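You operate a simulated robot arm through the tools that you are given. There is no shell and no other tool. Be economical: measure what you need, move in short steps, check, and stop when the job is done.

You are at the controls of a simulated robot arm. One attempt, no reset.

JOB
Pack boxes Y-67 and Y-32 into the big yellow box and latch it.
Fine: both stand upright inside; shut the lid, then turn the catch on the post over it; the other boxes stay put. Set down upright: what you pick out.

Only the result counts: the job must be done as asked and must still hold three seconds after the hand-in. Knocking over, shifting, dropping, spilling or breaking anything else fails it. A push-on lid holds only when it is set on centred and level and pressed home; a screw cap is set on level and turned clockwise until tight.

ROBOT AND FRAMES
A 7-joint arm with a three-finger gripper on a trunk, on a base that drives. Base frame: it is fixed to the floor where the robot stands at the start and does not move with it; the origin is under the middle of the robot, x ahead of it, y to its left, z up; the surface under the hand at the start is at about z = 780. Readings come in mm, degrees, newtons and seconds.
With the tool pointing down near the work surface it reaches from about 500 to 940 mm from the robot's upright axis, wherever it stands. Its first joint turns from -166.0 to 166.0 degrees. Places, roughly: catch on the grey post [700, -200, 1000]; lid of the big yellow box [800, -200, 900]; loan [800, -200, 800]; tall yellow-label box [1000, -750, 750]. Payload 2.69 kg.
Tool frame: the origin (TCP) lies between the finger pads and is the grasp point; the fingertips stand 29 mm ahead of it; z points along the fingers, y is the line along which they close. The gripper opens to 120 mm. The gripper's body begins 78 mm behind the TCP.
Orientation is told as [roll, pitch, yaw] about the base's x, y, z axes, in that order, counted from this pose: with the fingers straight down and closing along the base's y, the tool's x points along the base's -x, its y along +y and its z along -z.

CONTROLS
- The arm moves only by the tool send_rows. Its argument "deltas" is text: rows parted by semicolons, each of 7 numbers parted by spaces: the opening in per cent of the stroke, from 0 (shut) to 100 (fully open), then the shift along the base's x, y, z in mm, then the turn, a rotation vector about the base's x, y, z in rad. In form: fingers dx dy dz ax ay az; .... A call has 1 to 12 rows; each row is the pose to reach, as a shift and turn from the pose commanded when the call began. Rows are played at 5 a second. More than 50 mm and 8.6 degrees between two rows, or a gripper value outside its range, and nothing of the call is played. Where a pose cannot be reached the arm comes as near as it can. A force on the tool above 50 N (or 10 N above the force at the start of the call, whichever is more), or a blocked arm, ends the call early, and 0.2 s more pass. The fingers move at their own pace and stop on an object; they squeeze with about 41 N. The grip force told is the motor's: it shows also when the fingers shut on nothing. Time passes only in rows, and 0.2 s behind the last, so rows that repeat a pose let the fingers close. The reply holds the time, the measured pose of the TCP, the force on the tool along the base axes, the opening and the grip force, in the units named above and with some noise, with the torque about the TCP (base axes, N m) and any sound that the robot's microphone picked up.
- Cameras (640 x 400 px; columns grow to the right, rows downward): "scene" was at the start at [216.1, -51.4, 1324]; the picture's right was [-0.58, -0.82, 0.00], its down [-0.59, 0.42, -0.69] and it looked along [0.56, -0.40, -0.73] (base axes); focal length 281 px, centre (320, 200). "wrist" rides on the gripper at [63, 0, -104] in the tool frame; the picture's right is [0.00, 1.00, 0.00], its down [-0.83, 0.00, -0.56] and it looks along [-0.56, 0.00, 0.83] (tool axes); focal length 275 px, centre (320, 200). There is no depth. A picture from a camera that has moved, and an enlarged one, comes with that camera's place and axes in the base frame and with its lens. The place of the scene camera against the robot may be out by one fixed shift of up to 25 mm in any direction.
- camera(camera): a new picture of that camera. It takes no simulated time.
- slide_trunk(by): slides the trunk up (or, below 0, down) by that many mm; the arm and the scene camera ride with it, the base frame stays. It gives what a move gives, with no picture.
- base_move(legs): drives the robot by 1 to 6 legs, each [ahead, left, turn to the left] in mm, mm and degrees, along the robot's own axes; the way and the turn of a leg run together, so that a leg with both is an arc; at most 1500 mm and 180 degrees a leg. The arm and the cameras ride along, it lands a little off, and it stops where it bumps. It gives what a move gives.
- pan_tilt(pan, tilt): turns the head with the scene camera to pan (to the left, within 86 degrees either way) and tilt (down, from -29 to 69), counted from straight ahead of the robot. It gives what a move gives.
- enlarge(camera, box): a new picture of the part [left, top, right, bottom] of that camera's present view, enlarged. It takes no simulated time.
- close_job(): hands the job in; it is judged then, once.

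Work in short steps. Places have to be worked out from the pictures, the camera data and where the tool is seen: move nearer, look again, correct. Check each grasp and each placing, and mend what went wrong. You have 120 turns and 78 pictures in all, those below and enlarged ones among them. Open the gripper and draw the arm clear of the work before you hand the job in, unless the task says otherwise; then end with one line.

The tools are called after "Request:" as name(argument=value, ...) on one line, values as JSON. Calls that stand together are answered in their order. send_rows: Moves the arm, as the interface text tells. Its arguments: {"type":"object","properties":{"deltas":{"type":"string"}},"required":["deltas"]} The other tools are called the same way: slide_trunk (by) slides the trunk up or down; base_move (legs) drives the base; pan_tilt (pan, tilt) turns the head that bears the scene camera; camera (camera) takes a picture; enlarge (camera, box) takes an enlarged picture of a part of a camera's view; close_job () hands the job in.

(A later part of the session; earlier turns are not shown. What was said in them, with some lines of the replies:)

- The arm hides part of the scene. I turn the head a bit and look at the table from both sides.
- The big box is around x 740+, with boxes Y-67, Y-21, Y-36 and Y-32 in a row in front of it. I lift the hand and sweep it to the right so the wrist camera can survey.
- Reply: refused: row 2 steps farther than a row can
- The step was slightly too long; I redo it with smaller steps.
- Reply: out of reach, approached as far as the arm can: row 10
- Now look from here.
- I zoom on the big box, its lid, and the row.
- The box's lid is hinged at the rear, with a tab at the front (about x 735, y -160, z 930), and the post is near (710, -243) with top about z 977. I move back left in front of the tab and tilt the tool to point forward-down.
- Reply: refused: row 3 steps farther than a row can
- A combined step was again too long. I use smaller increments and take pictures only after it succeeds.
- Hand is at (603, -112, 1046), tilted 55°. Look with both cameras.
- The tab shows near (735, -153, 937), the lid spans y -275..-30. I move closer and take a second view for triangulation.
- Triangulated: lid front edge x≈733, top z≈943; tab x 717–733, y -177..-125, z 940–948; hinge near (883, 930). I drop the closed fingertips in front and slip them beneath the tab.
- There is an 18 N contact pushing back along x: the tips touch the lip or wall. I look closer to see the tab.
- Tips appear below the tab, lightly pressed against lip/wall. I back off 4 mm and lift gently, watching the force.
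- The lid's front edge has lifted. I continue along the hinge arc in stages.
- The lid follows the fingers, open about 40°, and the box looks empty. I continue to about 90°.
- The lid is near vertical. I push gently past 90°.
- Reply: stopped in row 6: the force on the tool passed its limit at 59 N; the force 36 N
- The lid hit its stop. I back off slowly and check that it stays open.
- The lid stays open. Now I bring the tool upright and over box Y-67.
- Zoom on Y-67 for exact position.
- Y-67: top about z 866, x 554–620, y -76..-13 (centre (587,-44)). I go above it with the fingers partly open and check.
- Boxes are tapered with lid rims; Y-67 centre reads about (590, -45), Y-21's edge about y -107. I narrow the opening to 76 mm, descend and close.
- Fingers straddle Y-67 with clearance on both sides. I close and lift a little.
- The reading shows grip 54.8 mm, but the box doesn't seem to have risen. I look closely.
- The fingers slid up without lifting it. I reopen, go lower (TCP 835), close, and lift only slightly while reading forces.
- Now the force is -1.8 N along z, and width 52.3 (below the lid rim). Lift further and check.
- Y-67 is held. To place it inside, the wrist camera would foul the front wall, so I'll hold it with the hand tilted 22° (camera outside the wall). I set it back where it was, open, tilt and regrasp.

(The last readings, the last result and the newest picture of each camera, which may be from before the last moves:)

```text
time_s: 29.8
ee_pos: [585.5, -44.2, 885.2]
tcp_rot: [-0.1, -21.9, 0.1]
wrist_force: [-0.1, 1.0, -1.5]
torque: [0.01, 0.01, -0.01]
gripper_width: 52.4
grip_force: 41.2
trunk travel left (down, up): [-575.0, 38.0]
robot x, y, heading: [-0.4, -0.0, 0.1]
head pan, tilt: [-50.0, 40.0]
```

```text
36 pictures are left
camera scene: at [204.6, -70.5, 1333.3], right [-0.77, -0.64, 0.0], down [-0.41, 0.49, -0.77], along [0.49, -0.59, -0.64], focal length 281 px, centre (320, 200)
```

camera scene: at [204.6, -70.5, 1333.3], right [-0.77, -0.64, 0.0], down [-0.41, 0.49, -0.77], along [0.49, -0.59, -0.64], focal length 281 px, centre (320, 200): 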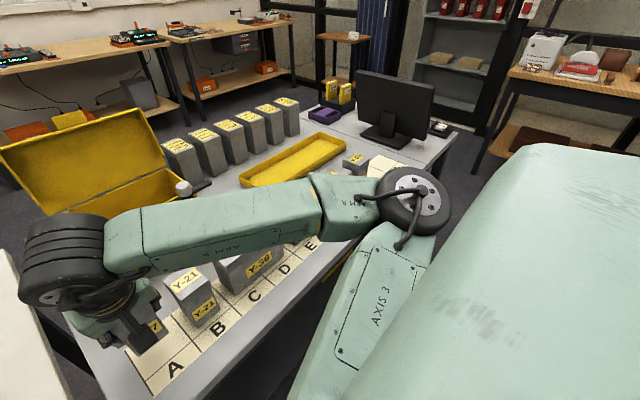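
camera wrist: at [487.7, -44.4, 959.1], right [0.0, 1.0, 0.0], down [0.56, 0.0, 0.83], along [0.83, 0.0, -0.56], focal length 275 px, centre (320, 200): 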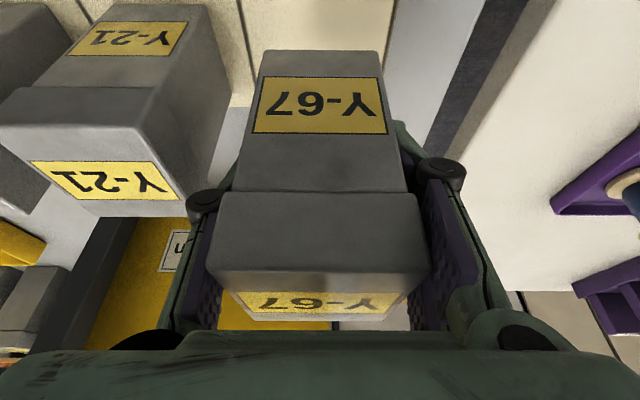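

Y-67 is held upright. I raise it above the rim, move over the box's left half, and look before lowering.

Request:
send_rows(deltas="0 0 0 40 0 0 0;0 0 0 80 0 0 0;0 0 0 120 0 0 0;0 0 -5 138 0 0 0;0 40 -15 138 0 0 0;0 80 -25 138 0 0 0;0 120 -35 138 0 0 0;0 160 -45 138 0 0 0;0 200 -48 138 0 0 0;0 227 -48 138 0 0 0;0 227 -48 138 0 0 0")

Request:
camera(camera="wrist")

Request:
camera(camera="scene")

```text
time_s: 32.2
ee_pos: [814.2, -91.7, 1022.7]
tcp_rot: [-0.1, -21.9, 0.1]
wrist_force: [0.1, -0.1, -2.4]
torque: [0.02, -0.01, 0.04]
gripper_width: 52.5
grip_force: 40.9
trunk travel left (down, up): [-575.0, 38.0]
robot x, y, heading: [-4.2, 3.4, -0.1]
head pan, tilt: [-50.0, 40.0]
```

```text
35 pictures are left
camera wrist: at [716.9, -92.6, 1096.8], right [0.0, 1.0, 0.0], down [0.56, 0.0, 0.83], along [0.83, 0.0, -0.56], focal length 275 px, centre (320, 200)
```

wrist: 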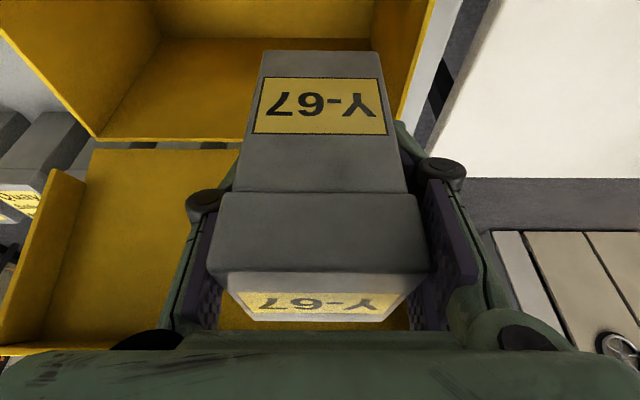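

```text
34 pictures are left
camera scene: at [204.6, -70.5, 1333.3], right [-0.77, -0.64, 0.0], down [-0.41, 0.49, -0.77], along [0.49, -0.59, -0.64], focal length 281 px, centre (320, 200)
```

scene: 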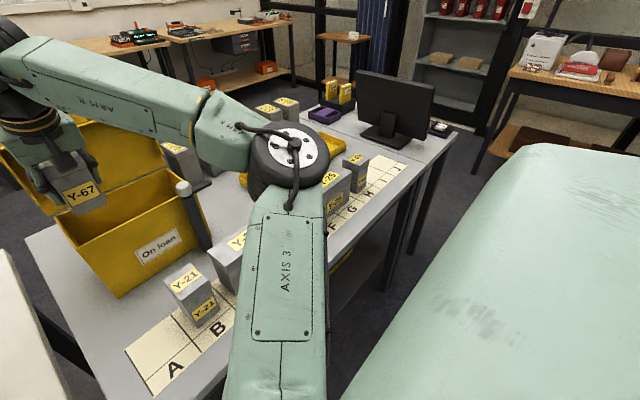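

Interior back wall is about x 867 and sides about y -36/-266, so there is room. I lower most of the way.

Request:
send_rows(deltas="0 0 0 -40 0 0 0;0 0 0 -80 0 0 0;0 0 0 -110 0 0 0;0 0 0 -135 0 0 0;0 0 0 -155 0 0 0;0 0 0 -170 0 0 0;0 0 0 -170 0 0 0")

Request:
camera(camera="scene")

```text
time_s: 33.8
ee_pos: [811.7, -93.3, 852.0]
tcp_rot: [-0.1, -21.9, 0.0]
wrist_force: [-0.7, -1.0, -3.0]
torque: [0.01, 0.01, -0.01]
gripper_width: 52.8
grip_force: 41.1
trunk travel left (down, up): [-575.0, 38.0]
robot x, y, heading: [-0.9, 2.2, -0.0]
head pan, tilt: [-50.0, 40.0]
```

```text
33 pictures are left
camera scene: at [204.6, -70.5, 1333.3], right [-0.77, -0.64, 0.0], down [-0.41, 0.49, -0.77], along [0.49, -0.59, -0.64], focal length 281 px, centre (320, 200)
```

scene: 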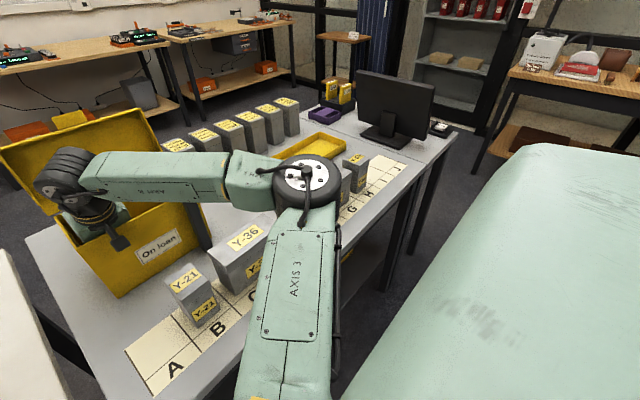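

No contact so far. I lower in small steps until the floor is felt.

Request:
send_rows(deltas="0 0 0 -3 0 0 0;0 0 0 -6 0 0 0;0 0 0 -9 0 0 0;0 0 0 -12 0 0 0;0 0 0 -14 0 0 0;0 0 0 -16 0 0 0")

```text
time_s: 35.2
ee_pos: [812.6, -92.3, 839.2]
tcp_rot: [0.1, -22.2, 0.0]
wrist_force: [1.1, -1.0, 14.5]
torque: [-0.47, 0.49, 0.04]
gripper_width: 52.6
grip_force: 41.2
trunk travel left (down, up): [-575.0, 38.0]
robot x, y, heading: [-1.9, 2.4, -0.1]
head pan, tilt: [-50.0, 40.0]
```

The floor is felt at TCP z≈839 (14 N). I ease up, open slightly, and withdraw upward.

Request:
send_rows(deltas="0 0 0 2 0 0 0;54 0 0 2 0 0 0;54 0 0 2 0 0 0;54 0 0 12 0 0 0;54 0 0 35 0 0 0;54 0 0 70 0 0 0;54 0 0 110 0 0 0;54 0 0 150 0 0 0;54 0 0 195 0 0 0")

Request:
camera(camera="wrist")

```text
time_s: 37.2
ee_pos: [811.3, -90.9, 1032.2]
tcp_rot: [-0.1, -21.9, 0.1]
wrist_force: [0.2, -0.3, -0.3]
torque: [-0.01, 0.02, 0.01]
gripper_width: 64.8
grip_force: 0.0
trunk travel left (down, up): [-575.0, 38.0]
robot x, y, heading: [-0.8, -1.6, 0.1]
head pan, tilt: [-50.0, 40.0]
```

```text
32 pictures are left
camera wrist: at [713.4, -91.5, 1104.9], right [0.0, 1.0, 0.0], down [0.56, 0.0, 0.83], along [0.83, 0.0, -0.56], focal length 275 px, centre (320, 200)
```

wrist: 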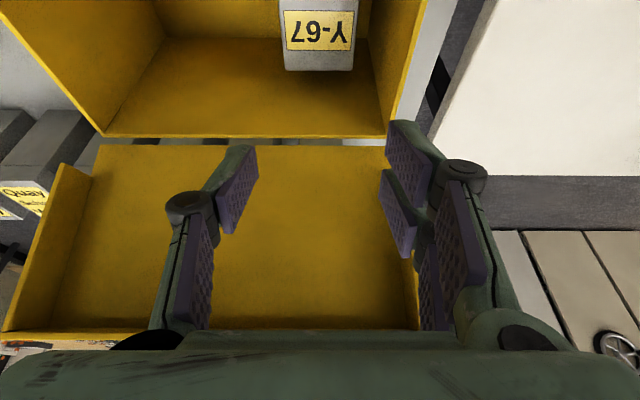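

Y-67 stands upright in the box. Now over to Y-32, near (580, -404).

Request:
send_rows(deltas="54 -45 0 -3 0 0 0;60 -90 0 -6 0 0 0;70 -135 0 -10 0 0 0;70 -180 -10 -14 0 0 0;70 -215 -40 -18 0 0 0;70 -235 -80 -22 0 0 0;70 -240 -125 -26 0 0 0;70 -240 -170 -30 0 0 0;70 -240 -215 -34 0 0 0;70 -240 -260 -38 0 0 0;70 -240 -305 -42 0 0 0;70 -240 -312 -50 0 0 0")

Request:
camera(camera="wrist")

Request:
camera(camera="scene")

```text
time_s: 39.8
ee_pos: [572.3, -351.8, 995.7]
tcp_rot: [-0.1, -21.9, 0.1]
wrist_force: [-0.6, 0.4, 0.2]
torque: [0.05, 0.0, -0.03]
gripper_width: 84.0
grip_force: 0.1
out of reach, approached as far as the arm can: row 11, 12
trunk travel left (down, up): [-575.0, 38.0]
robot x, y, heading: [0.3, -3.9, -0.2]
head pan, tilt: [-50.0, 40.0]
```

```text
31 pictures are left
camera wrist: at [475.1, -351.8, 1068.3], right [0.0, 1.0, 0.0], down [0.56, 0.0, 0.83], along [0.83, 0.0, -0.56], focal length 275 px, centre (320, 200)
```

wrist: 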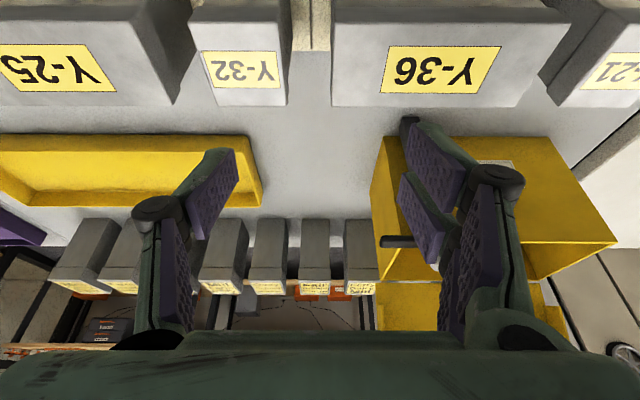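

```text
30 pictures are left
camera scene: at [204.5, -70.5, 1333.3], right [-0.77, -0.64, 0.0], down [-0.41, 0.49, -0.77], along [0.49, -0.59, -0.64], focal length 281 px, centre (320, 200)
```

scene: 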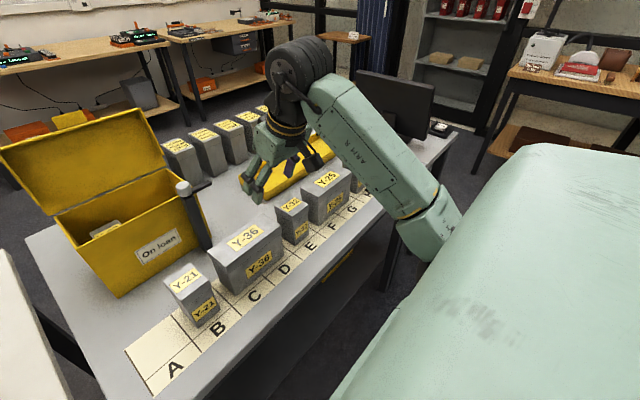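

The arm can't reach further right from here. I pull the hand back left, then drive the base 250 mm to the right.

Request:
send_rows(deltas="70 0 45 5 0 0 0;70 0 90 5 0 0 0;70 0 135 5 0 0 0;70 0 180 5 0 0 0;70 0 200 5 0 0 0")

Request:
base_move(legs=[[0, -250, 0]])

Request:
camera(camera="wrist")

```text
time_s: 41.0
ee_pos: [573.5, -151.8, 1001.6]
tcp_rot: [-0.1, -21.9, 0.0]
wrist_force: [-0.2, 0.5, -0.1]
torque: [0.03, 0.02, 0.01]
gripper_width: 83.9
grip_force: 0.0
trunk travel left (down, up): [-575.0, 38.0]
robot x, y, heading: [2.1, -0.1, -0.2]
head pan, tilt: [-50.0, 40.0]
```

```text
time_s: 43.6
ee_pos: [573.5, -404.7, 1001.9]
tcp_rot: [0.0, -21.8, 0.2]
wrist_force: [-0.7, 0.0, 0.2]
torque: [0.0, -0.02, -0.03]
gripper_width: 84.0
grip_force: 0.1
trunk travel left (down, up): [-575.0, 38.0]
robot x, y, heading: [-3.6, -255.7, 0.1]
head pan, tilt: [-50.0, 40.0]
```

```text
29 pictures are left
camera wrist: at [477.0, -405.3, 1074.2], right [-0.01, 1.0, 0.0], down [0.56, 0.01, 0.83], along [0.83, 0.0, -0.56], focal length 275 px, centre (320, 200)
```

wrist: 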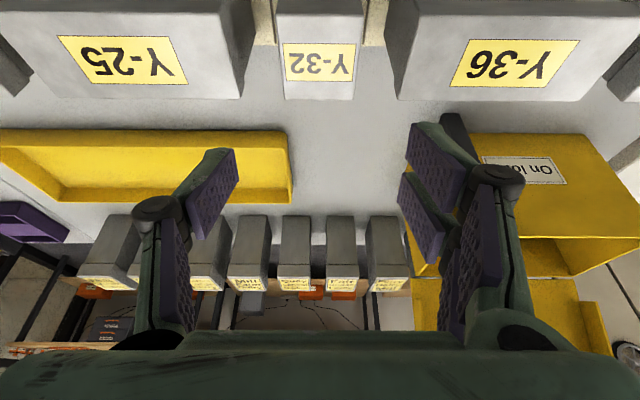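

Y-32 is centred under the hand (y≈-405) with ~35 mm gaps to neighbours. I lower toward it and check.

Request:
send_rows(deltas="65 12 0 -30 0 0 0;65 12 0 -65 0 0 0;65 12 0 -95 0 0 0;65 12 0 -95 0 0 0")

Request:
camera(camera="wrist")

```text
time_s: 44.6
ee_pos: [585.3, -404.6, 905.9]
tcp_rot: [-0.1, -21.9, 0.3]
wrist_force: [-0.2, 0.5, -0.6]
torque: [0.01, 0.02, 0.01]
gripper_width: 78.1
grip_force: 0.0
trunk travel left (down, up): [-575.0, 38.0]
robot x, y, heading: [3.4, -254.3, 0.3]
head pan, tilt: [-50.0, 40.0]
```

```text
28 pictures are left
camera wrist: at [488.3, -405.4, 978.8], right [-0.01, 1.0, 0.0], down [0.56, 0.01, 0.83], along [0.83, 0.0, -0.56], focal length 275 px, centre (320, 200)
```

wrist: 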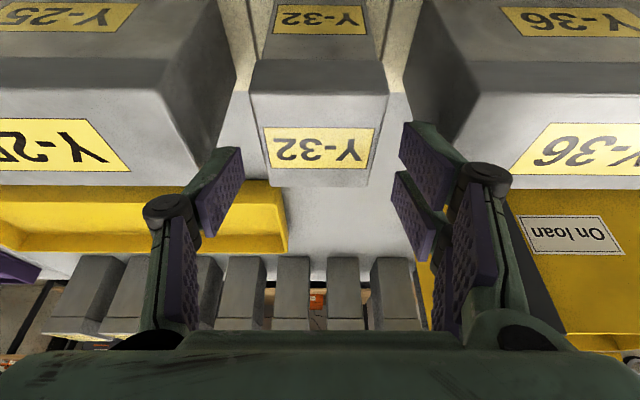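

Aligned. I descend to TCP 834 and close, then lift a bit.

Request:
send_rows(deltas="65 0 -1 -20 0 0 0;65 0 -1 -45 0 0 0;65 0 -1 -65 0 0 0;65 0 -1 -72 0 0 0;0 0 -1 -72 0 0 0;0 0 -1 -72 0 0 0;0 0 -1 -72 0 0 0;0 0 -1 -72 0 0 0;0 0 -1 -72 0 0 0")

Request:
send_rows(deltas="0 0 0 6 0 0 0;0 0 0 15 0 0 0;0 0 0 30 0 0 0;0 0 0 45 0 0 0;0 0 0 45 0 0 0")

Request:
camera(camera="wrist")

```text
time_s: 46.6
ee_pos: [585.5, -407.0, 833.5]
tcp_rot: [-0.1, -21.9, 0.2]
wrist_force: [-0.3, 0.3, 0.6]
torque: [0.12, -0.08, 0.01]
gripper_width: 52.8
grip_force: 41.2
trunk travel left (down, up): [-575.0, 38.0]
robot x, y, heading: [1.2, -254.7, 0.1]
head pan, tilt: [-50.0, 40.0]
```

```text
time_s: 47.8
ee_pos: [586.9, -405.6, 879.6]
tcp_rot: [0.0, -21.9, 0.1]
wrist_force: [-0.2, -0.2, -2.2]
torque: [0.01, 0.0, 0.01]
gripper_width: 52.5
grip_force: 40.7
trunk travel left (down, up): [-575.0, 38.0]
robot x, y, heading: [-1.2, -255.0, 0.4]
head pan, tilt: [-50.0, 40.0]
```

```text
27 pictures are left
camera wrist: at [489.1, -406.4, 951.7], right [-0.01, 1.0, 0.0], down [0.56, 0.01, 0.83], along [0.83, 0.0, -0.56], focal length 275 px, centre (320, 200)
```

wrist: 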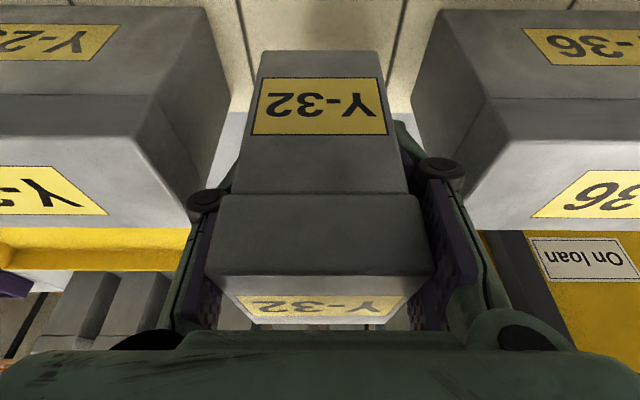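

Y-32 is held upright. I raise it, shift left at this x, then go forward over the box's right half, clear of Y-67 and the post.

Request:
send_rows(deltas="0 0 0 45 0 0 0;0 0 0 90 0 0 0;0 0 10 135 0 0 0;0 0 45 155 0 0 0;0 0 90 155 0 0 0;0 0 135 155 0 0 0;0 0 180 155 0 0 0;0 0 210 155 0 0 0;0 10 228 155 0 0 0;0 50 228 155 0 0 0")

Request:
send_rows(deltas="0 45 0 0 0 0 0;0 90 0 0 0 0 0;0 135 0 0 0 0 0;0 176 0 0 0 0 0;0 176 0 0 0 0 0")

Request:
camera(camera="wrist")

Request:
camera(camera="scene")

```text
time_s: 50.0
ee_pos: [636.4, -178.3, 1034.8]
tcp_rot: [0.0, -21.9, 0.2]
wrist_force: [0.1, -0.2, -2.9]
torque: [-0.01, 0.0, -0.01]
gripper_width: 52.6
grip_force: 41.0
trunk travel left (down, up): [-575.0, 38.0]
robot x, y, heading: [0.6, -256.2, 0.2]
head pan, tilt: [-50.0, 40.0]
```

```text
time_s: 51.2
ee_pos: [813.3, -175.4, 1034.0]
tcp_rot: [0.0, -21.9, 0.2]
wrist_force: [0.0, -0.1, -1.5]
torque: [-0.03, -0.01, 0.03]
gripper_width: 52.6
grip_force: 41.3
trunk travel left (down, up): [-575.0, 38.0]
robot x, y, heading: [-0.7, -250.3, 0.1]
head pan, tilt: [-50.0, 40.0]
```

```text
26 pictures are left
camera wrist: at [716.0, -176.4, 1106.9], right [-0.01, 1.0, 0.0], down [0.56, 0.01, 0.83], along [0.83, 0.0, -0.56], focal length 275 px, centre (320, 200)
```

wrist: 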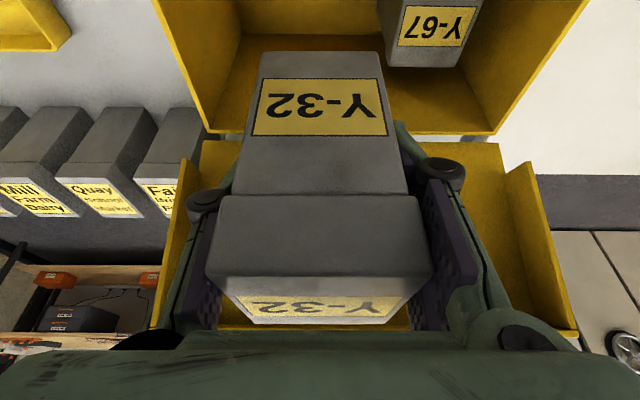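

```text
25 pictures are left
camera scene: at [204.9, -324.7, 1333.3], right [-0.76, -0.64, 0.0], down [-0.41, 0.49, -0.77], along [0.49, -0.59, -0.64], focal length 281 px, centre (320, 200)
```

scene: 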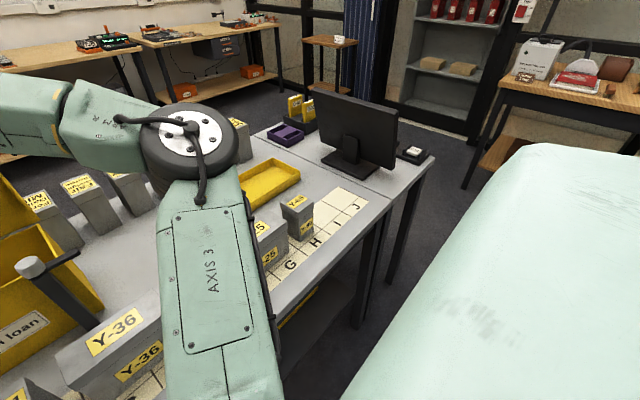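

Y-67's edge is at y≈-118, so y=-178 leaves enough room. I lower Y-32.

Request:
send_rows(deltas="0 -1 -2 -45 0 0 0;0 -1 -2 -85 0 0 0;0 -1 -2 -120 0 0 0;0 -1 -2 -150 0 0 0;0 -1 -2 -170 0 0 0;0 -1 -2 -182 0 0 0;0 -1 -2 -186 0 0 0;0 -1 -2 -190 0 0 0;0 -1 -2 -193 0 0 0;0 -1 -2 -196 0 0 0;0 -1 -2 -198 0 0 0")

```text
time_s: 53.6
ee_pos: [812.9, -180.6, 838.9]
tcp_rot: [0.0, -22.3, 0.1]
wrist_force: [6.5, -1.2, 15.5]
torque: [0.52, 1.95, -0.22]
gripper_width: 52.4
grip_force: 41.2
trunk travel left (down, up): [-575.0, 38.0]
robot x, y, heading: [1.8, -254.8, 0.1]
head pan, tilt: [-50.0, 40.0]
```

Floor contact at z≈839 as before. Ease up, open slightly, withdraw.

Request:
send_rows(deltas="0 0 0 2 0 0 0;53 0 0 2 0 0 0;53 0 0 2 0 0 0;53 0 0 10 0 0 0;53 0 0 30 0 0 0;53 0 0 65 0 0 0;53 0 0 105 0 0 0;53 0 0 150 0 0 0;53 0 0 195 0 0 0")

Request:
camera(camera="wrist")

```text
time_s: 55.6
ee_pos: [812.8, -180.8, 1032.1]
tcp_rot: [0.0, -21.9, 0.2]
wrist_force: [0.5, 1.0, 0.0]
torque: [-0.01, 0.0, 0.03]
gripper_width: 63.6
grip_force: 0.0
trunk travel left (down, up): [-575.0, 38.0]
robot x, y, heading: [-3.6, -249.7, 0.4]
head pan, tilt: [-50.0, 40.0]
```

```text
24 pictures are left
camera wrist: at [714.6, -181.5, 1103.9], right [-0.01, 1.0, 0.0], down [0.56, 0.01, 0.83], along [0.83, 0.0, -0.56], focal length 275 px, centre (320, 200)
```

wrist: 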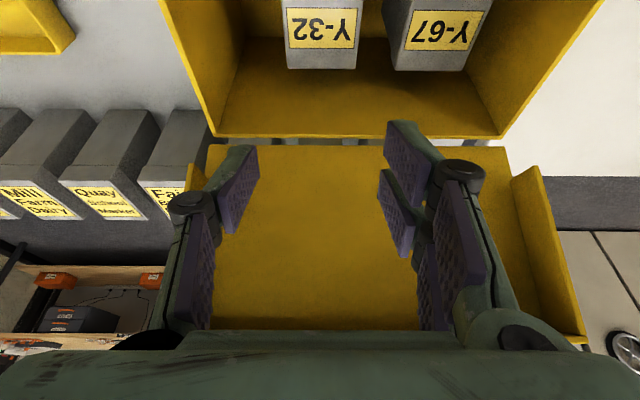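

Both boxes stand upright in the big box. Next, closing the lid: I lift the hand, tilt it and turn the head to see the lid's tab.

Request:
send_rows(deltas="75 -20 0 20 0 -0.1 0;75 -40 0 40 0 -0.22 0;75 -60 0 60 0 -0.34 0;75 -75 0 75 0 -0.46 0;75 -85 5 85 0 -0.57 0;75 -85 15 85 0 -0.57 0")

Request:
pan_tilt(pan=10, tilt=28)

Request:
camera(camera="scene")

Request:
camera(camera="wrist")

```text
time_s: 57.0
ee_pos: [726.2, -163.7, 1116.9]
tcp_rot: [-0.3, -54.6, 0.3]
wrist_force: [0.3, 0.4, -1.0]
torque: [-0.05, 0.02, 0.01]
gripper_width: 90.1
grip_force: 0.0
trunk travel left (down, up): [-575.0, 38.0]
robot x, y, heading: [0.1, -254.5, 0.4]
head pan, tilt: [-50.0, 40.0]
```

```text
time_s: 58.3
ee_pos: [726.7, -164.3, 1116.4]
tcp_rot: [-0.4, -54.7, 0.2]
wrist_force: [0.0, 0.3, 0.7]
torque: [-0.02, 0.03, 0.01]
gripper_width: 89.9
grip_force: 0.2
trunk travel left (down, up): [-575.0, 38.0]
robot x, y, heading: [2.1, -252.9, 0.4]
head pan, tilt: [10.0, 28.0]
```

```text
23 pictures are left
camera scene: at [239.8, -243.7, 1351.8], right [0.18, -0.98, 0.0], down [-0.46, -0.08, -0.88], along [0.87, 0.15, -0.47], focal length 281 px, centre (320, 200)
```

scene: 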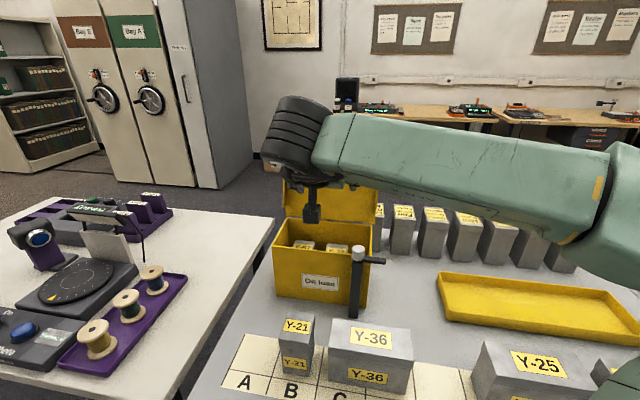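

```text
22 pictures are left
camera wrist: at [605.9, -164.5, 1125.7], right [0.0, 1.0, -0.01], down [0.03, 0.01, 1.0], along [1.0, 0.0, -0.03], focal length 275 px, centre (320, 200)
```

wrist: 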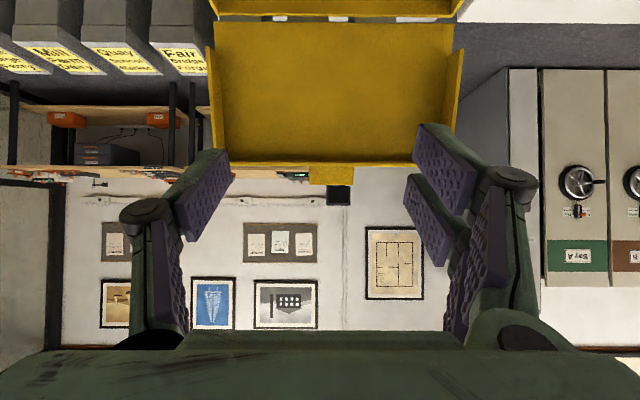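

The tab is clearly visible at about (900, -152, 1081–1100). I tilt to 70°, advance so the fingers straddle the tab.

Request:
send_rows(deltas="75 30 4 0 0 -0.09 0;75 60 8 -2 0 -0.18 0;75 90 12 -6 0 -0.267 0;75 115 12 -10 0 -0.267 0;75 140 12 -13 0 -0.267 0;75 155 12 -15 0 -0.267 0;75 155 12 -15 0 -0.267 0")

Request:
camera(camera="wrist")

```text
time_s: 59.9
ee_pos: [881.9, -151.1, 1103.0]
tcp_rot: [-0.4, -69.9, 0.7]
wrist_force: [-10.5, 6.3, 2.5]
torque: [0.26, 0.19, 0.49]
gripper_width: 103.5
grip_force: 6.9
trunk travel left (down, up): [-575.0, 38.0]
robot x, y, heading: [-2.4, -254.7, 0.2]
head pan, tilt: [10.0, 28.0]
```

```text
21 pictures are left
camera wrist: at [761.6, -151.5, 1078.7], right [0.0, 1.0, -0.01], down [-0.24, 0.01, 0.97], along [0.97, 0.01, 0.24], focal length 275 px, centre (320, 200)
```

wrist: 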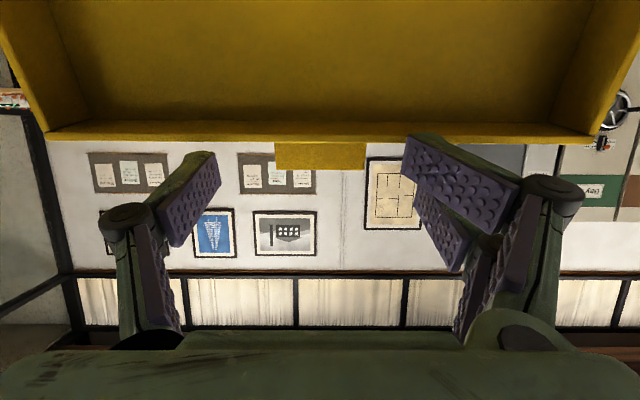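

A finger tip brushed the lip. I back off, tilt to nearly horizontal, and set height 1096 to pass over the lip and straddle the tab.

Request:
send_rows(deltas="75 -15 0 5 0 0 0;75 -25 0 5 0 -0.1 0;75 -25 0 2 0 -0.2 0;75 -25 0 -5 0 -0.26 0;75 -25 0 -5 0 -0.26 0")

Request:
camera(camera="wrist")

```text
time_s: 61.1
ee_pos: [857.6, -152.2, 1096.1]
tcp_rot: [-1.7, -84.7, 1.7]
wrist_force: [0.5, 0.0, 0.8]
torque: [-0.01, 0.0, 0.0]
gripper_width: 90.1
grip_force: 0.1
trunk travel left (down, up): [-575.0, 38.0]
robot x, y, heading: [-1.7, -253.4, 0.1]
head pan, tilt: [10.0, 28.0]
```

```text
20 pictures are left
camera wrist: at [748.1, -152.6, 1042.9], right [0.0, 1.0, -0.01], down [-0.48, 0.01, 0.88], along [0.88, 0.0, 0.48], focal length 275 px, centre (320, 200)
```

wrist: 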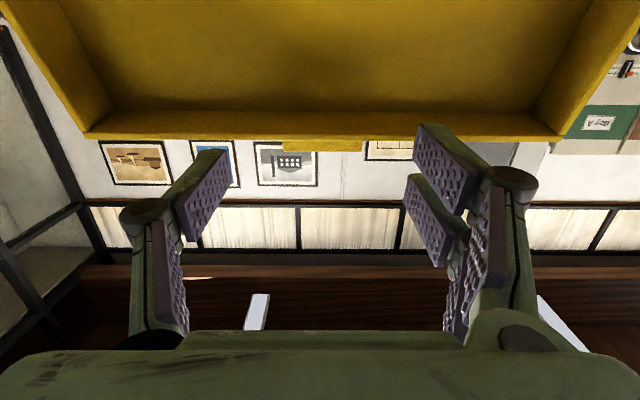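

I raise 8 mm and advance in small steps with force check.

Request:
send_rows(deltas="75 0 0 8 0 0 0;75 8 0 8 0 0 0;75 16 0 8 0 0 0;75 24 0 8 0 0 0;75 30 0 8 0 0 0;75 30 0 8 0 0 0")

Request:
camera(camera="wrist")

```text
time_s: 62.5
ee_pos: [886.4, -155.0, 1105.2]
tcp_rot: [-1.7, -85.0, 1.4]
wrist_force: [1.1, -1.8, 7.1]
torque: [0.2, 0.01, -0.06]
gripper_width: 94.0
grip_force: 0.0
trunk travel left (down, up): [-575.0, 38.0]
robot x, y, heading: [1.7, -254.7, -0.0]
head pan, tilt: [10.0, 28.0]
```

```text
19 pictures are left
camera wrist: at [777.4, -155.5, 1051.8], right [0.0, 1.0, -0.01], down [-0.48, 0.01, 0.88], along [0.88, 0.0, 0.48], focal length 275 px, centre (320, 200)
```

wrist: 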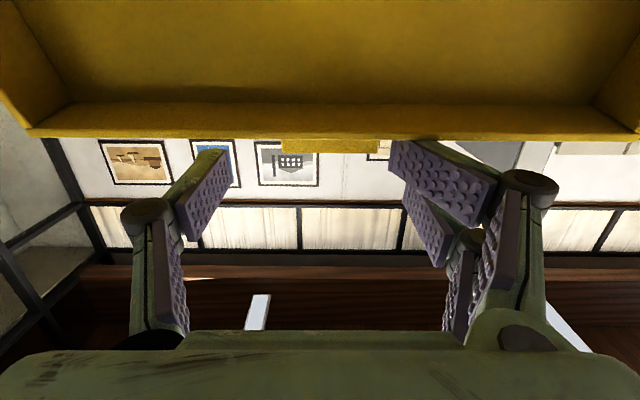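

The right finger rests on the lip edge (7 N upward). I raise 7 mm, advance 12 mm more, then close on the tab.

Request:
send_rows(deltas="75 0 2 7 0 0 0;75 6 2 7 0 0 0;75 13 2 7 0 0 0;75 13 2 7 0 0 0;30 13 2 6 0 0 0;0 13 2 5 0 0 0;0 13 2 5 0 0 0;0 13 2 5 0 0 0;0 13 2 5 0 0 0")

Request:
camera(camera="wrist")

```text
time_s: 64.5
ee_pos: [898.5, -150.4, 1108.3]
tcp_rot: [-2.0, -84.8, 2.0]
wrist_force: [0.0, 4.3, -0.1]
torque: [0.19, 0.09, 0.14]
gripper_width: 49.4
grip_force: 38.8
trunk travel left (down, up): [-575.0, 38.0]
robot x, y, heading: [-0.2, -257.3, 0.1]
head pan, tilt: [10.0, 28.0]
```

```text
18 pictures are left
camera wrist: at [788.9, -151.2, 1056.3], right [0.0, 1.0, -0.01], down [-0.48, 0.01, 0.88], along [0.88, 0.01, 0.48], focal length 275 px, centre (320, 200)
```

wrist: 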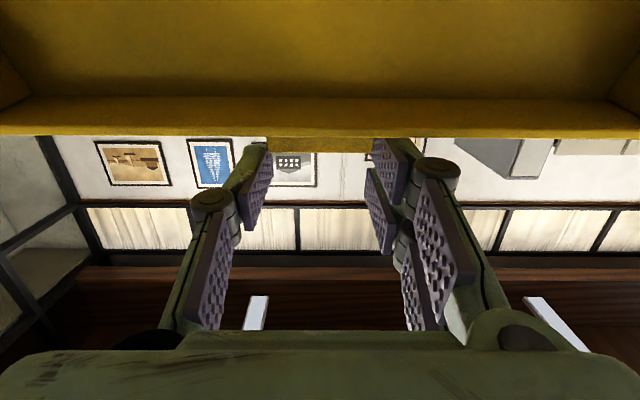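

The tab is gripped (49 mm). I pull it along the hinge arc toward closing.

Request:
send_rows(deltas="0 -12 0 1 0 0 0;0 -24 0 2 0 0 0;0 -36 0 1 0 0 0;0 -47 0 0 0 0 0;0 -58 0 -2 0 0 0;0 -69 0 -5 0 0 0;0 -80 0 -9 0 0 0;0 -91 0 -13 0 0 0")

Request:
camera(camera="wrist")

```text
time_s: 66.3
ee_pos: [806.5, -150.2, 1099.8]
tcp_rot: [-1.6, -85.1, 1.7]
wrist_force: [2.9, 3.8, 21.4]
torque: [1.04, -1.82, 0.04]
gripper_width: 49.1
grip_force: 45.2
trunk travel left (down, up): [-575.0, 38.0]
robot x, y, heading: [1.7, -255.5, 0.3]
head pan, tilt: [10.0, 28.0]
```

```text
17 pictures are left
camera wrist: at [696.8, -150.9, 1045.3], right [0.0, 1.0, -0.01], down [-0.48, 0.01, 0.88], along [0.88, 0.01, 0.48], focal length 275 px, centre (320, 200)
```

wrist: 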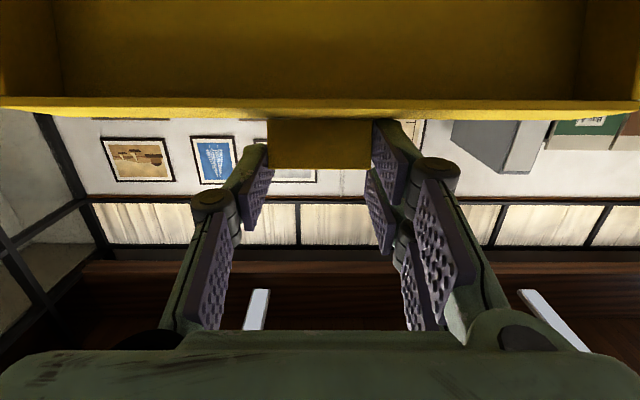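

The lid is about 65° open and moving. I continue the arc to about 40°.

Request:
send_rows(deltas="0 -10 0 -3 0 0 0;0 -20 0 -8 0 0 0;0 -29 0 -14 0 0 0;0 -38 0 -20 0 0 0;0 -47 0 -28 0 0 0;0 -55 0 -36 0 0 0")

Request:
camera(camera="wrist")

```text
time_s: 67.7
ee_pos: [748.5, -150.7, 1065.8]
tcp_rot: [-1.4, -85.4, 1.6]
wrist_force: [-14.1, 1.8, 26.0]
torque: [1.73, -1.34, 0.6]
gripper_width: 49.1
grip_force: 44.9
trunk travel left (down, up): [-575.0, 38.0]
robot x, y, heading: [1.2, -255.6, 0.2]
head pan, tilt: [10.0, 28.0]
```

```text
16 pictures are left
camera wrist: at [641.1, -151.1, 1011.4], right [-0.01, 1.0, -0.01], down [-0.49, 0.0, 0.87], along [0.87, 0.01, 0.49], focal length 275 px, centre (320, 200)
```

wrist: 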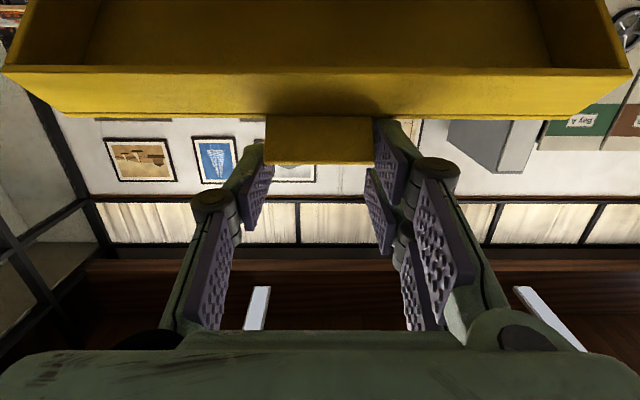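

Lid is at ~40°. I release the tab, back off, rise and turn the fingers downward to press it from above.

Request:
send_rows(deltas="70 0 0 0 0 0 0;70 0 0 0 0 0 0;70 -15 0 2 0 0 0;70 -40 0 10 0 0 0;30 -50 0 40 0 0.12 0;0 -50 0 70 0 0.25 0;0 -45 0 80 0 0.38 0;0 -40 0 80 0 0.51 0;0 -30 0 80 0 0.64 0;0 -20 0 80 0 0.77 0;0 -20 0 80 0 0.77 0")

Request:
camera(camera="wrist")

```text
time_s: 70.1
ee_pos: [732.3, -151.5, 1140.3]
tcp_rot: [-0.2, -40.5, 0.3]
wrist_force: [1.1, -0.3, 0.0]
torque: [-0.01, 0.02, 0.01]
gripper_width: 0.1
grip_force: 28.2
trunk travel left (down, up): [-575.0, 38.0]
robot x, y, heading: [1.1, -251.3, 0.2]
head pan, tilt: [10.0, 28.0]
```

```text
15 pictures are left
camera wrist: at [617.6, -152.0, 1178.0], right [-0.01, 1.0, -0.01], down [0.27, 0.01, 0.96], along [0.96, 0.0, -0.27], focal length 275 px, centre (320, 200)
```

wrist: 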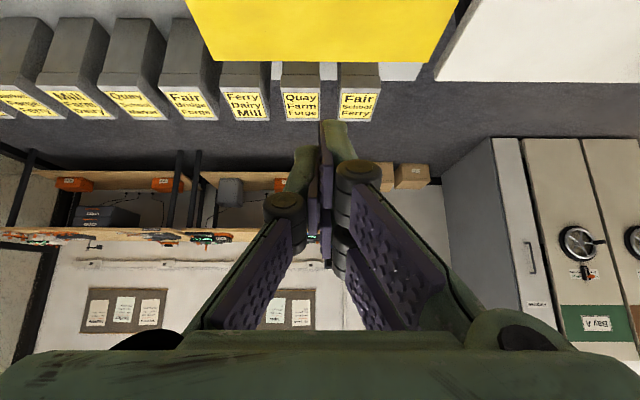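

The lid seems to have dropped shut. I check with the scene camera.

Request:
enlarge(camera="scene", box=[220, 150, 460, 340])

```text
2.11 times, centred on (340, 245) of scene
camera zoom: at [239.7, -243.7, 1351.8], right [0.18, -0.98, 0.0], down [-0.46, -0.08, -0.88], along [0.87, 0.16, -0.47], focal length 591 px, centre (278, 105)
```

zoom: 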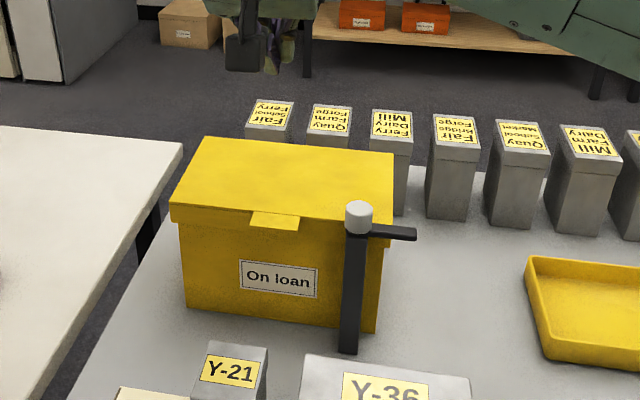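

The lid is shut. Now the catch: the lever points to -y from the post; it must swing counter-clockwise to point +x over the lid. I bring the tool vertical and look at it from near.

Request:
send_rows(deltas="0 -10 -20 -15 0 0.12 0;0 -20 -45 -35 0 0.24 0;0 -30 -70 -55 0 0.36 0;0 -40 -95 -75 0 0.48 0;0 -50 -120 -90 0 0.6 0;0 -60 -140 -100 0 0.707 0;0 -62 -150 -100 0 0.707 0;0 -62 -150 -100 0 0.707 0")

Request:
camera(camera="wrist")

```text
time_s: 71.9
ee_pos: [670.2, -301.6, 1039.3]
tcp_rot: [0.0, 0.0, 0.3]
wrist_force: [0.0, 1.1, 0.3]
torque: [-0.01, 0.01, -0.04]
gripper_width: 0.0
grip_force: 28.6
trunk travel left (down, up): [-575.0, 38.0]
robot x, y, heading: [1.6, -254.2, 0.2]
head pan, tilt: [10.0, 28.0]
```

```text
13 pictures are left
camera wrist: at [607.0, -301.5, 1143.7], right [-0.01, 1.0, 0.0], down [0.83, 0.01, 0.56], along [0.56, 0.0, -0.83], focal length 275 px, centre (320, 200)
```

wrist: 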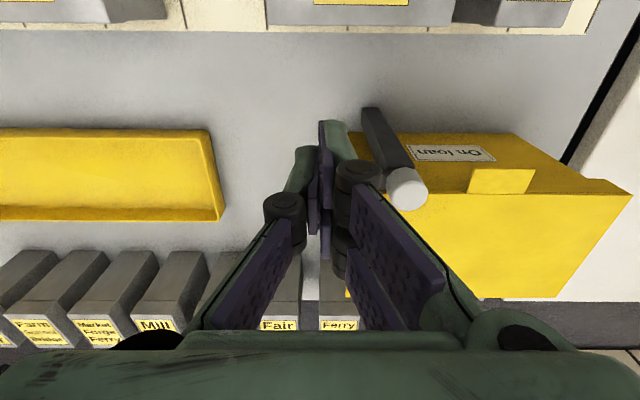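

The fingers hide the lever. I shift to the right and lower a bit, then zoom.

Request:
send_rows(deltas="0 -15 -30 -15 0 0 0;0 -30 -65 -35 0 0 0;0 -30 -68 -39 0 0 0")

Request:
enlarge(camera="wrist", box=[320, 60, 560, 260])

```text
time_s: 72.7
ee_pos: [641.0, -370.3, 1000.8]
tcp_rot: [0.1, -0.1, 0.2]
wrist_force: [-0.6, -0.5, 0.0]
torque: [-0.01, 0.01, -0.04]
gripper_width: 0.1
grip_force: 28.6
trunk travel left (down, up): [-575.0, 38.0]
robot x, y, heading: [-2.4, -251.1, 0.3]
head pan, tilt: [10.0, 28.0]
```

```text
2.00 times, centred on (440, 160) of wrist
camera zoom: at [577.3, -370.1, 1105.1], right [-0.01, 1.0, 0.0], down [0.83, 0.01, 0.56], along [0.56, 0.0, -0.83], focal length 551 px, centre (80, 280)
```

zoom: 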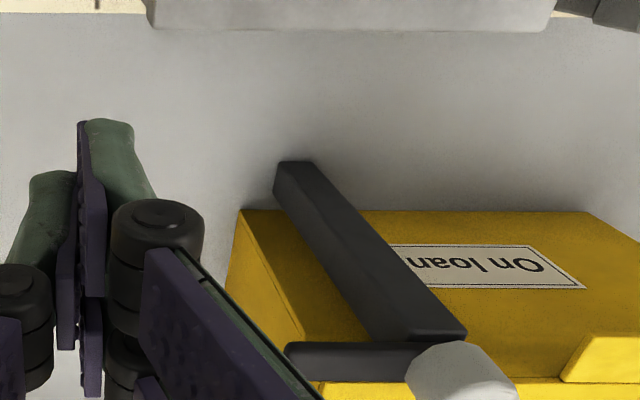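

Lever is at z≈954–961, from post (711,-240) to tip y≈-295. I place the closed fingertips in front of the lever at (678,-283), tips at about z 951.

Request:
send_rows(deltas="0 10 40 0 0 0 0;0 25 75 0 0 0 0;0 37 87 -8 0 0 0;0 37 87 -20 0 0 0;0 45 87 -21 0 0 0;0 45 87 -21 0 0 0")

Request:
camera(camera="wrist")

Request:
enlarge(camera="scene", box=[290, 200, 430, 310])

```text
time_s: 74.1
ee_pos: [687.5, -281.1, 979.4]
tcp_rot: [0.0, -0.2, 0.2]
wrist_force: [-1.4, 0.2, -0.5]
torque: [0.01, 0.0, 0.0]
gripper_width: 0.0
grip_force: 28.2
trunk travel left (down, up): [-575.0, 38.0]
robot x, y, heading: [-0.7, -250.0, 0.1]
head pan, tilt: [10.0, 28.0]
```

```text
11 pictures are left
camera wrist: at [623.7, -280.7, 1083.6], right [-0.01, 1.0, 0.0], down [0.83, 0.01, 0.56], along [0.56, 0.0, -0.83], focal length 275 px, centre (320, 200)
```

wrist: 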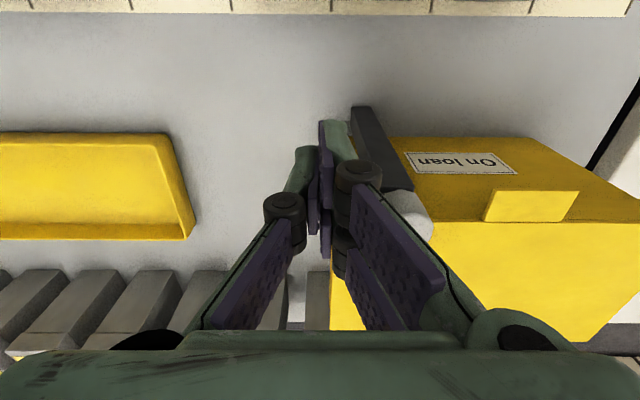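

```text
3.64 times, centred on (360, 255) of scene
camera zoom: at [239.8, -243.6, 1351.8], right [0.18, -0.98, 0.0], down [-0.46, -0.08, -0.88], along [0.87, 0.16, -0.47], focal length 1020 px, centre (174, 0)
```

zoom: 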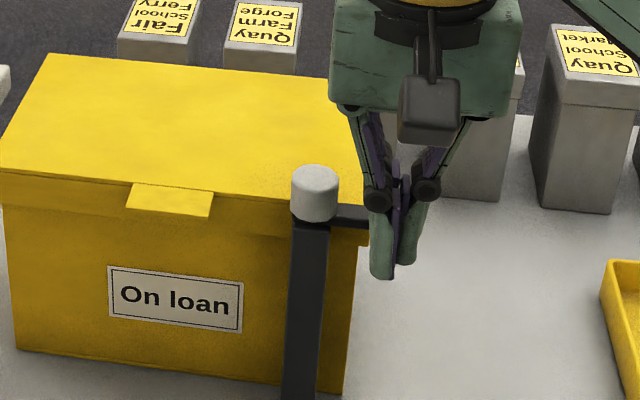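

The tips reach ~12 mm below the lever, so I raise 8 mm to clear the lid, then push the lever along its arc for the first half.

Request:
send_rows(deltas="0 0 0 8 0 0 0;0 8 0 8 0 0 0;0 16 -2 8 0 0 0;0 23 -3 8 0 0 0;0 31 -2 8 0 0 0;0 39 0 8 0 0 0;0 46 3 8 0 0 0")

Request:
enlarge(camera="scene", box=[290, 200, 430, 310])

```text
time_s: 75.7
ee_pos: [731.6, -277.3, 988.1]
tcp_rot: [0.0, -0.2, 0.2]
wrist_force: [0.0, -0.7, -0.2]
torque: [-0.02, 0.0, -0.02]
gripper_width: 0.4
grip_force: 28.3
trunk travel left (down, up): [-575.0, 38.0]
robot x, y, heading: [2.2, -254.1, 0.1]
head pan, tilt: [10.0, 28.0]
```

```text
3.64 times, centred on (360, 255) of scene
camera zoom: at [239.9, -243.6, 1351.8], right [0.18, -0.98, 0.0], down [-0.46, -0.08, -0.88], along [0.87, 0.16, -0.47], focal length 1020 px, centre (174, 0)
```

zoom: 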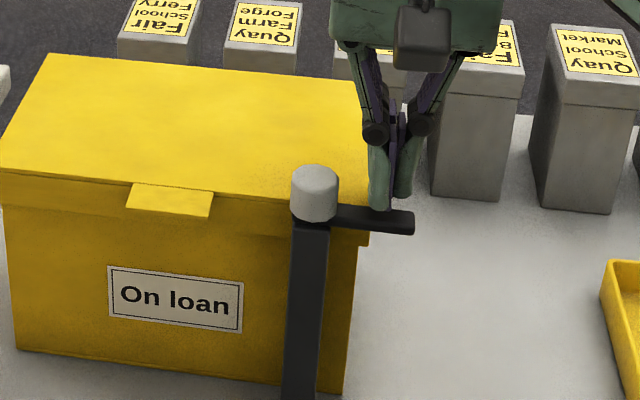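

The fingertips passed over the lever without touching it, so its top is below 959. I go back over it and push again 9 mm lower.

Request:
send_rows(deltas="0 -5 0 10 0 0 0;0 -25 0 10 0 0 0;0 -48 -5 10 0 0 0;0 -50 -5 0 0 0 0;0 -50 -5 -10 0 0 0;0 -50 -5 -10 0 0 0")

Request:
send_rows(deltas="0 10 0 0 0 0 0;0 20 -2 0 0 0 0;0 28 -3 0 0 0 0;0 36 -2 0 0 0 0;0 44 0 0 0 0 0")

Request:
enlarge(camera="scene", box=[290, 200, 430, 310])

```text
time_s: 77.1
ee_pos: [682.7, -282.8, 979.2]
tcp_rot: [-0.1, -0.1, 0.2]
wrist_force: [0.1, -0.3, 0.2]
torque: [0.02, 0.03, 0.03]
gripper_width: 0.0
grip_force: 28.0
trunk travel left (down, up): [-575.0, 38.0]
robot x, y, heading: [-1.4, -252.7, 0.1]
head pan, tilt: [10.0, 28.0]
```

```text
time_s: 78.3
ee_pos: [727.4, -284.1, 978.2]
tcp_rot: [-0.1, 0.0, 0.2]
wrist_force: [0.0, -0.6, 0.1]
torque: [-0.02, 0.01, 0.04]
gripper_width: 0.0
grip_force: 28.7
trunk travel left (down, up): [-575.0, 38.0]
robot x, y, heading: [-2.8, -256.7, 0.1]
head pan, tilt: [10.0, 28.0]
```

```text
3.64 times, centred on (360, 255) of scene
camera zoom: at [239.8, -243.6, 1351.8], right [0.18, -0.98, 0.0], down [-0.46, -0.08, -0.88], along [0.87, 0.16, -0.47], focal length 1020 px, centre (174, 0)
```

zoom: 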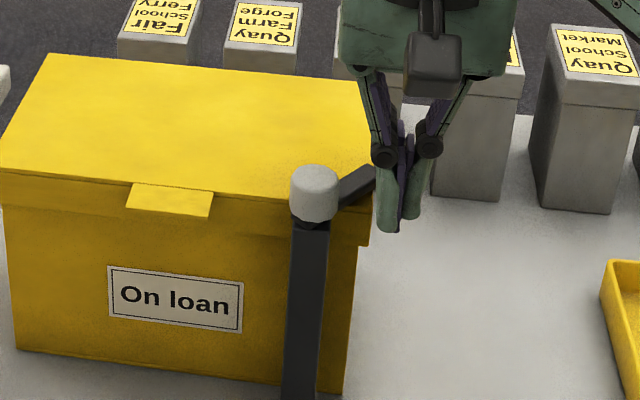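

The lever swings. I continue the arc toward pointing +x over the lid.

Request:
send_rows(deltas="0 6 4 1 0 0 0;0 12 9 1 0 0 0;0 18 15 1 0 0 0;0 22 21 1 0 0 0;0 26 28 1 0 0 0;0 28 34 1 0 0 0")

Request:
enlarge(camera="scene", box=[290, 200, 430, 310])

```text
time_s: 79.7
ee_pos: [753.9, -253.4, 979.4]
tcp_rot: [-0.3, 0.2, -0.1]
wrist_force: [-9.2, -18.0, -3.0]
torque: [-0.47, 0.2, 0.33]
gripper_width: 0.1
grip_force: 28.7
trunk travel left (down, up): [-575.0, 38.0]
robot x, y, heading: [-1.1, -257.5, 0.3]
head pan, tilt: [10.0, 28.0]
```

```text
3.64 times, centred on (360, 255) of scene
camera zoom: at [239.2, -245.7, 1351.9], right [0.17, -0.98, 0.0], down [-0.46, -0.08, -0.88], along [0.87, 0.15, -0.47], focal length 1020 px, centre (174, 0)
```

zoom: 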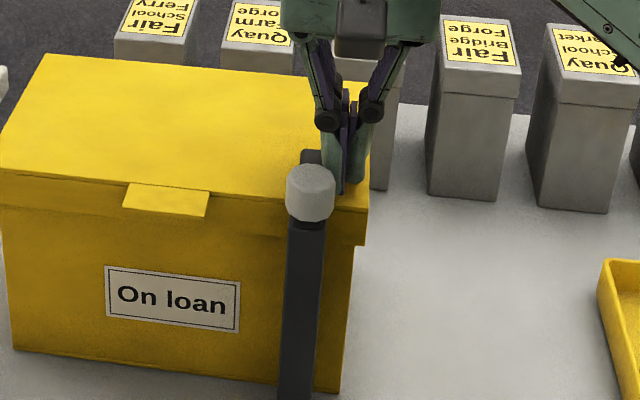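

The lever points over the lid and meets its stop (about 20 N). I back the fingers off and up, and look.

Request:
send_rows(deltas="0 0 -8 0 0 0 0;0 0 -14 5 0 0 0;0 0 -14 35 0 0 0;0 0 -14 70 0 0 0;0 -40 -14 80 0 0 0;0 -80 -40 80 0 0 0;0 -120 -80 80 0 0 0;0 -160 -110 80 0 0 0")

Request:
enlarge(camera="scene", box=[240, 160, 440, 320])

Request:
camera(camera="wrist")

```text
refused: row 7 steps farther than a row can; nothing moved
```

```text
2.50 times, centred on (340, 240) of scene
camera zoom: at [239.2, -245.7, 1351.9], right [0.17, -0.98, 0.0], down [-0.46, -0.08, -0.88], along [0.87, 0.15, -0.47], focal length 702 px, centre (270, 100)
```

zoom: 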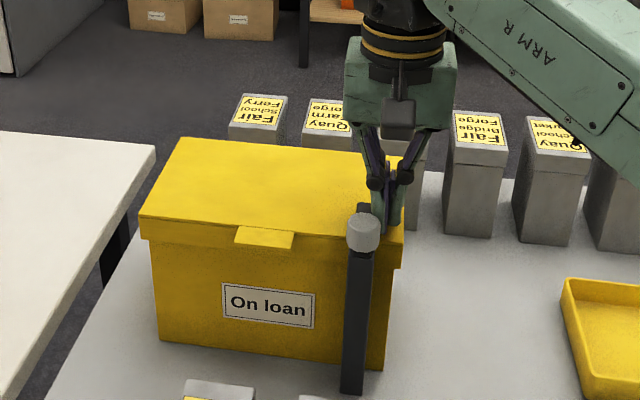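

```text
5 pictures are left
camera wrist: at [690.9, -254.0, 1083.1], right [0.0, 1.0, 0.0], down [0.83, 0.0, 0.56], along [0.56, 0.0, -0.83], focal length 275 px, centre (320, 200)
```

wrist: 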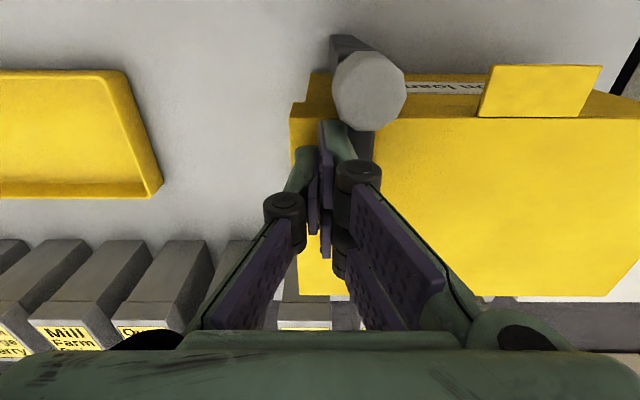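

A step was too long. I retreat with smaller steps and open the gripper well clear.

Request:
send_rows(deltas="0 0 -8 0 0 0 0;0 0 -14 5 0 0 0;0 0 -14 35 0 0 0;0 0 -14 70 0 0 0;0 -30 -20 75 0 0 0;0 -60 -45 75 0 0 0;0 -90 -70 75 0 0 0;50 -120 -95 75 0 0 0;100 -140 -110 75 0 0 0;100 -140 -110 75 0 0 0")

Request:
enlarge(camera="scene", box=[240, 180, 400, 310])

```text
time_s: 81.9
ee_pos: [613.6, -359.7, 1054.9]
tcp_rot: [0.0, -0.2, 0.2]
wrist_force: [0.0, -0.1, 0.1]
torque: [0.0, 0.0, 0.0]
gripper_width: 55.2
grip_force: 0.1
trunk travel left (down, up): [-575.0, 38.0]
robot x, y, heading: [-4.6, -253.7, 0.1]
head pan, tilt: [10.0, 28.0]
```

```text
3.08 times, centred on (320, 245) of scene
camera zoom: at [239.9, -243.6, 1351.8], right [0.18, -0.98, 0.0], down [-0.46, -0.08, -0.88], along [0.87, 0.16, -0.47], focal length 864 px, centre (320, 62)
```

zoom: 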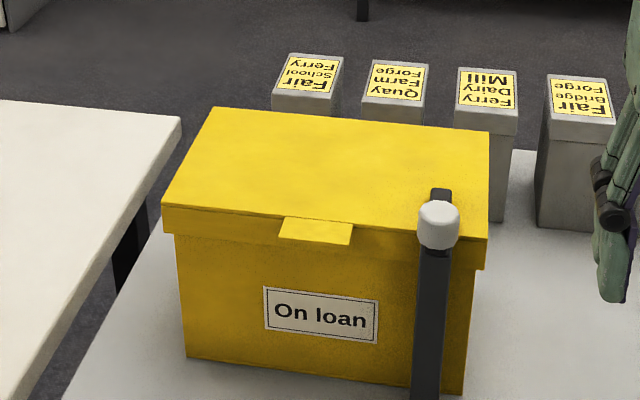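

The catch lies over the lid, the lid is shut. I open the gripper fully and take one last overview of the row.

Request:
send_rows(deltas="100 -20 -20 0 0 0 0;100 -30 -30 0 0 0 0;100 -30 -30 0 0 0 0;100 -30 -30 0 0 0 0")

Request:
camera(camera="scene")

```text
time_s: 82.9
ee_pos: [582.5, -390.2, 1054.1]
tcp_rot: [0.0, -0.1, 0.1]
wrist_force: [-0.8, 0.0, 0.1]
torque: [0.01, 0.0, -0.02]
gripper_width: 120.1
grip_force: 0.0
trunk travel left (down, up): [-575.0, 38.0]
robot x, y, heading: [0.3, -253.6, 0.3]
head pan, tilt: [10.0, 28.0]
```

```text
3 pictures are left
camera scene: at [239.8, -243.6, 1351.8], right [0.18, -0.98, 0.0], down [-0.46, -0.08, -0.88], along [0.87, 0.16, -0.47], focal length 281 px, centre (320, 200)
```

scene: 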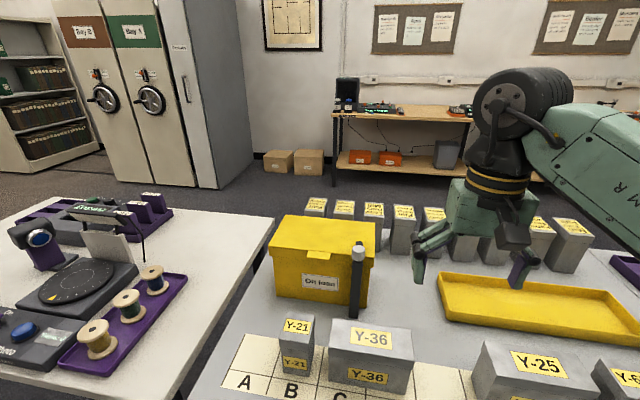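

Both boxes are packed, the lid is shut with the catch over it, the other boxes stand where they were, and the arm is clear. I hand the job in.

Request:
close_job()

```text
The job is handed in.
```

Y-67 and Y-32 stand upright in the big yellow box, the lid is shut and the catch is turned over it; in the last picture the other boxes looked unmoved, and the job is handed in.
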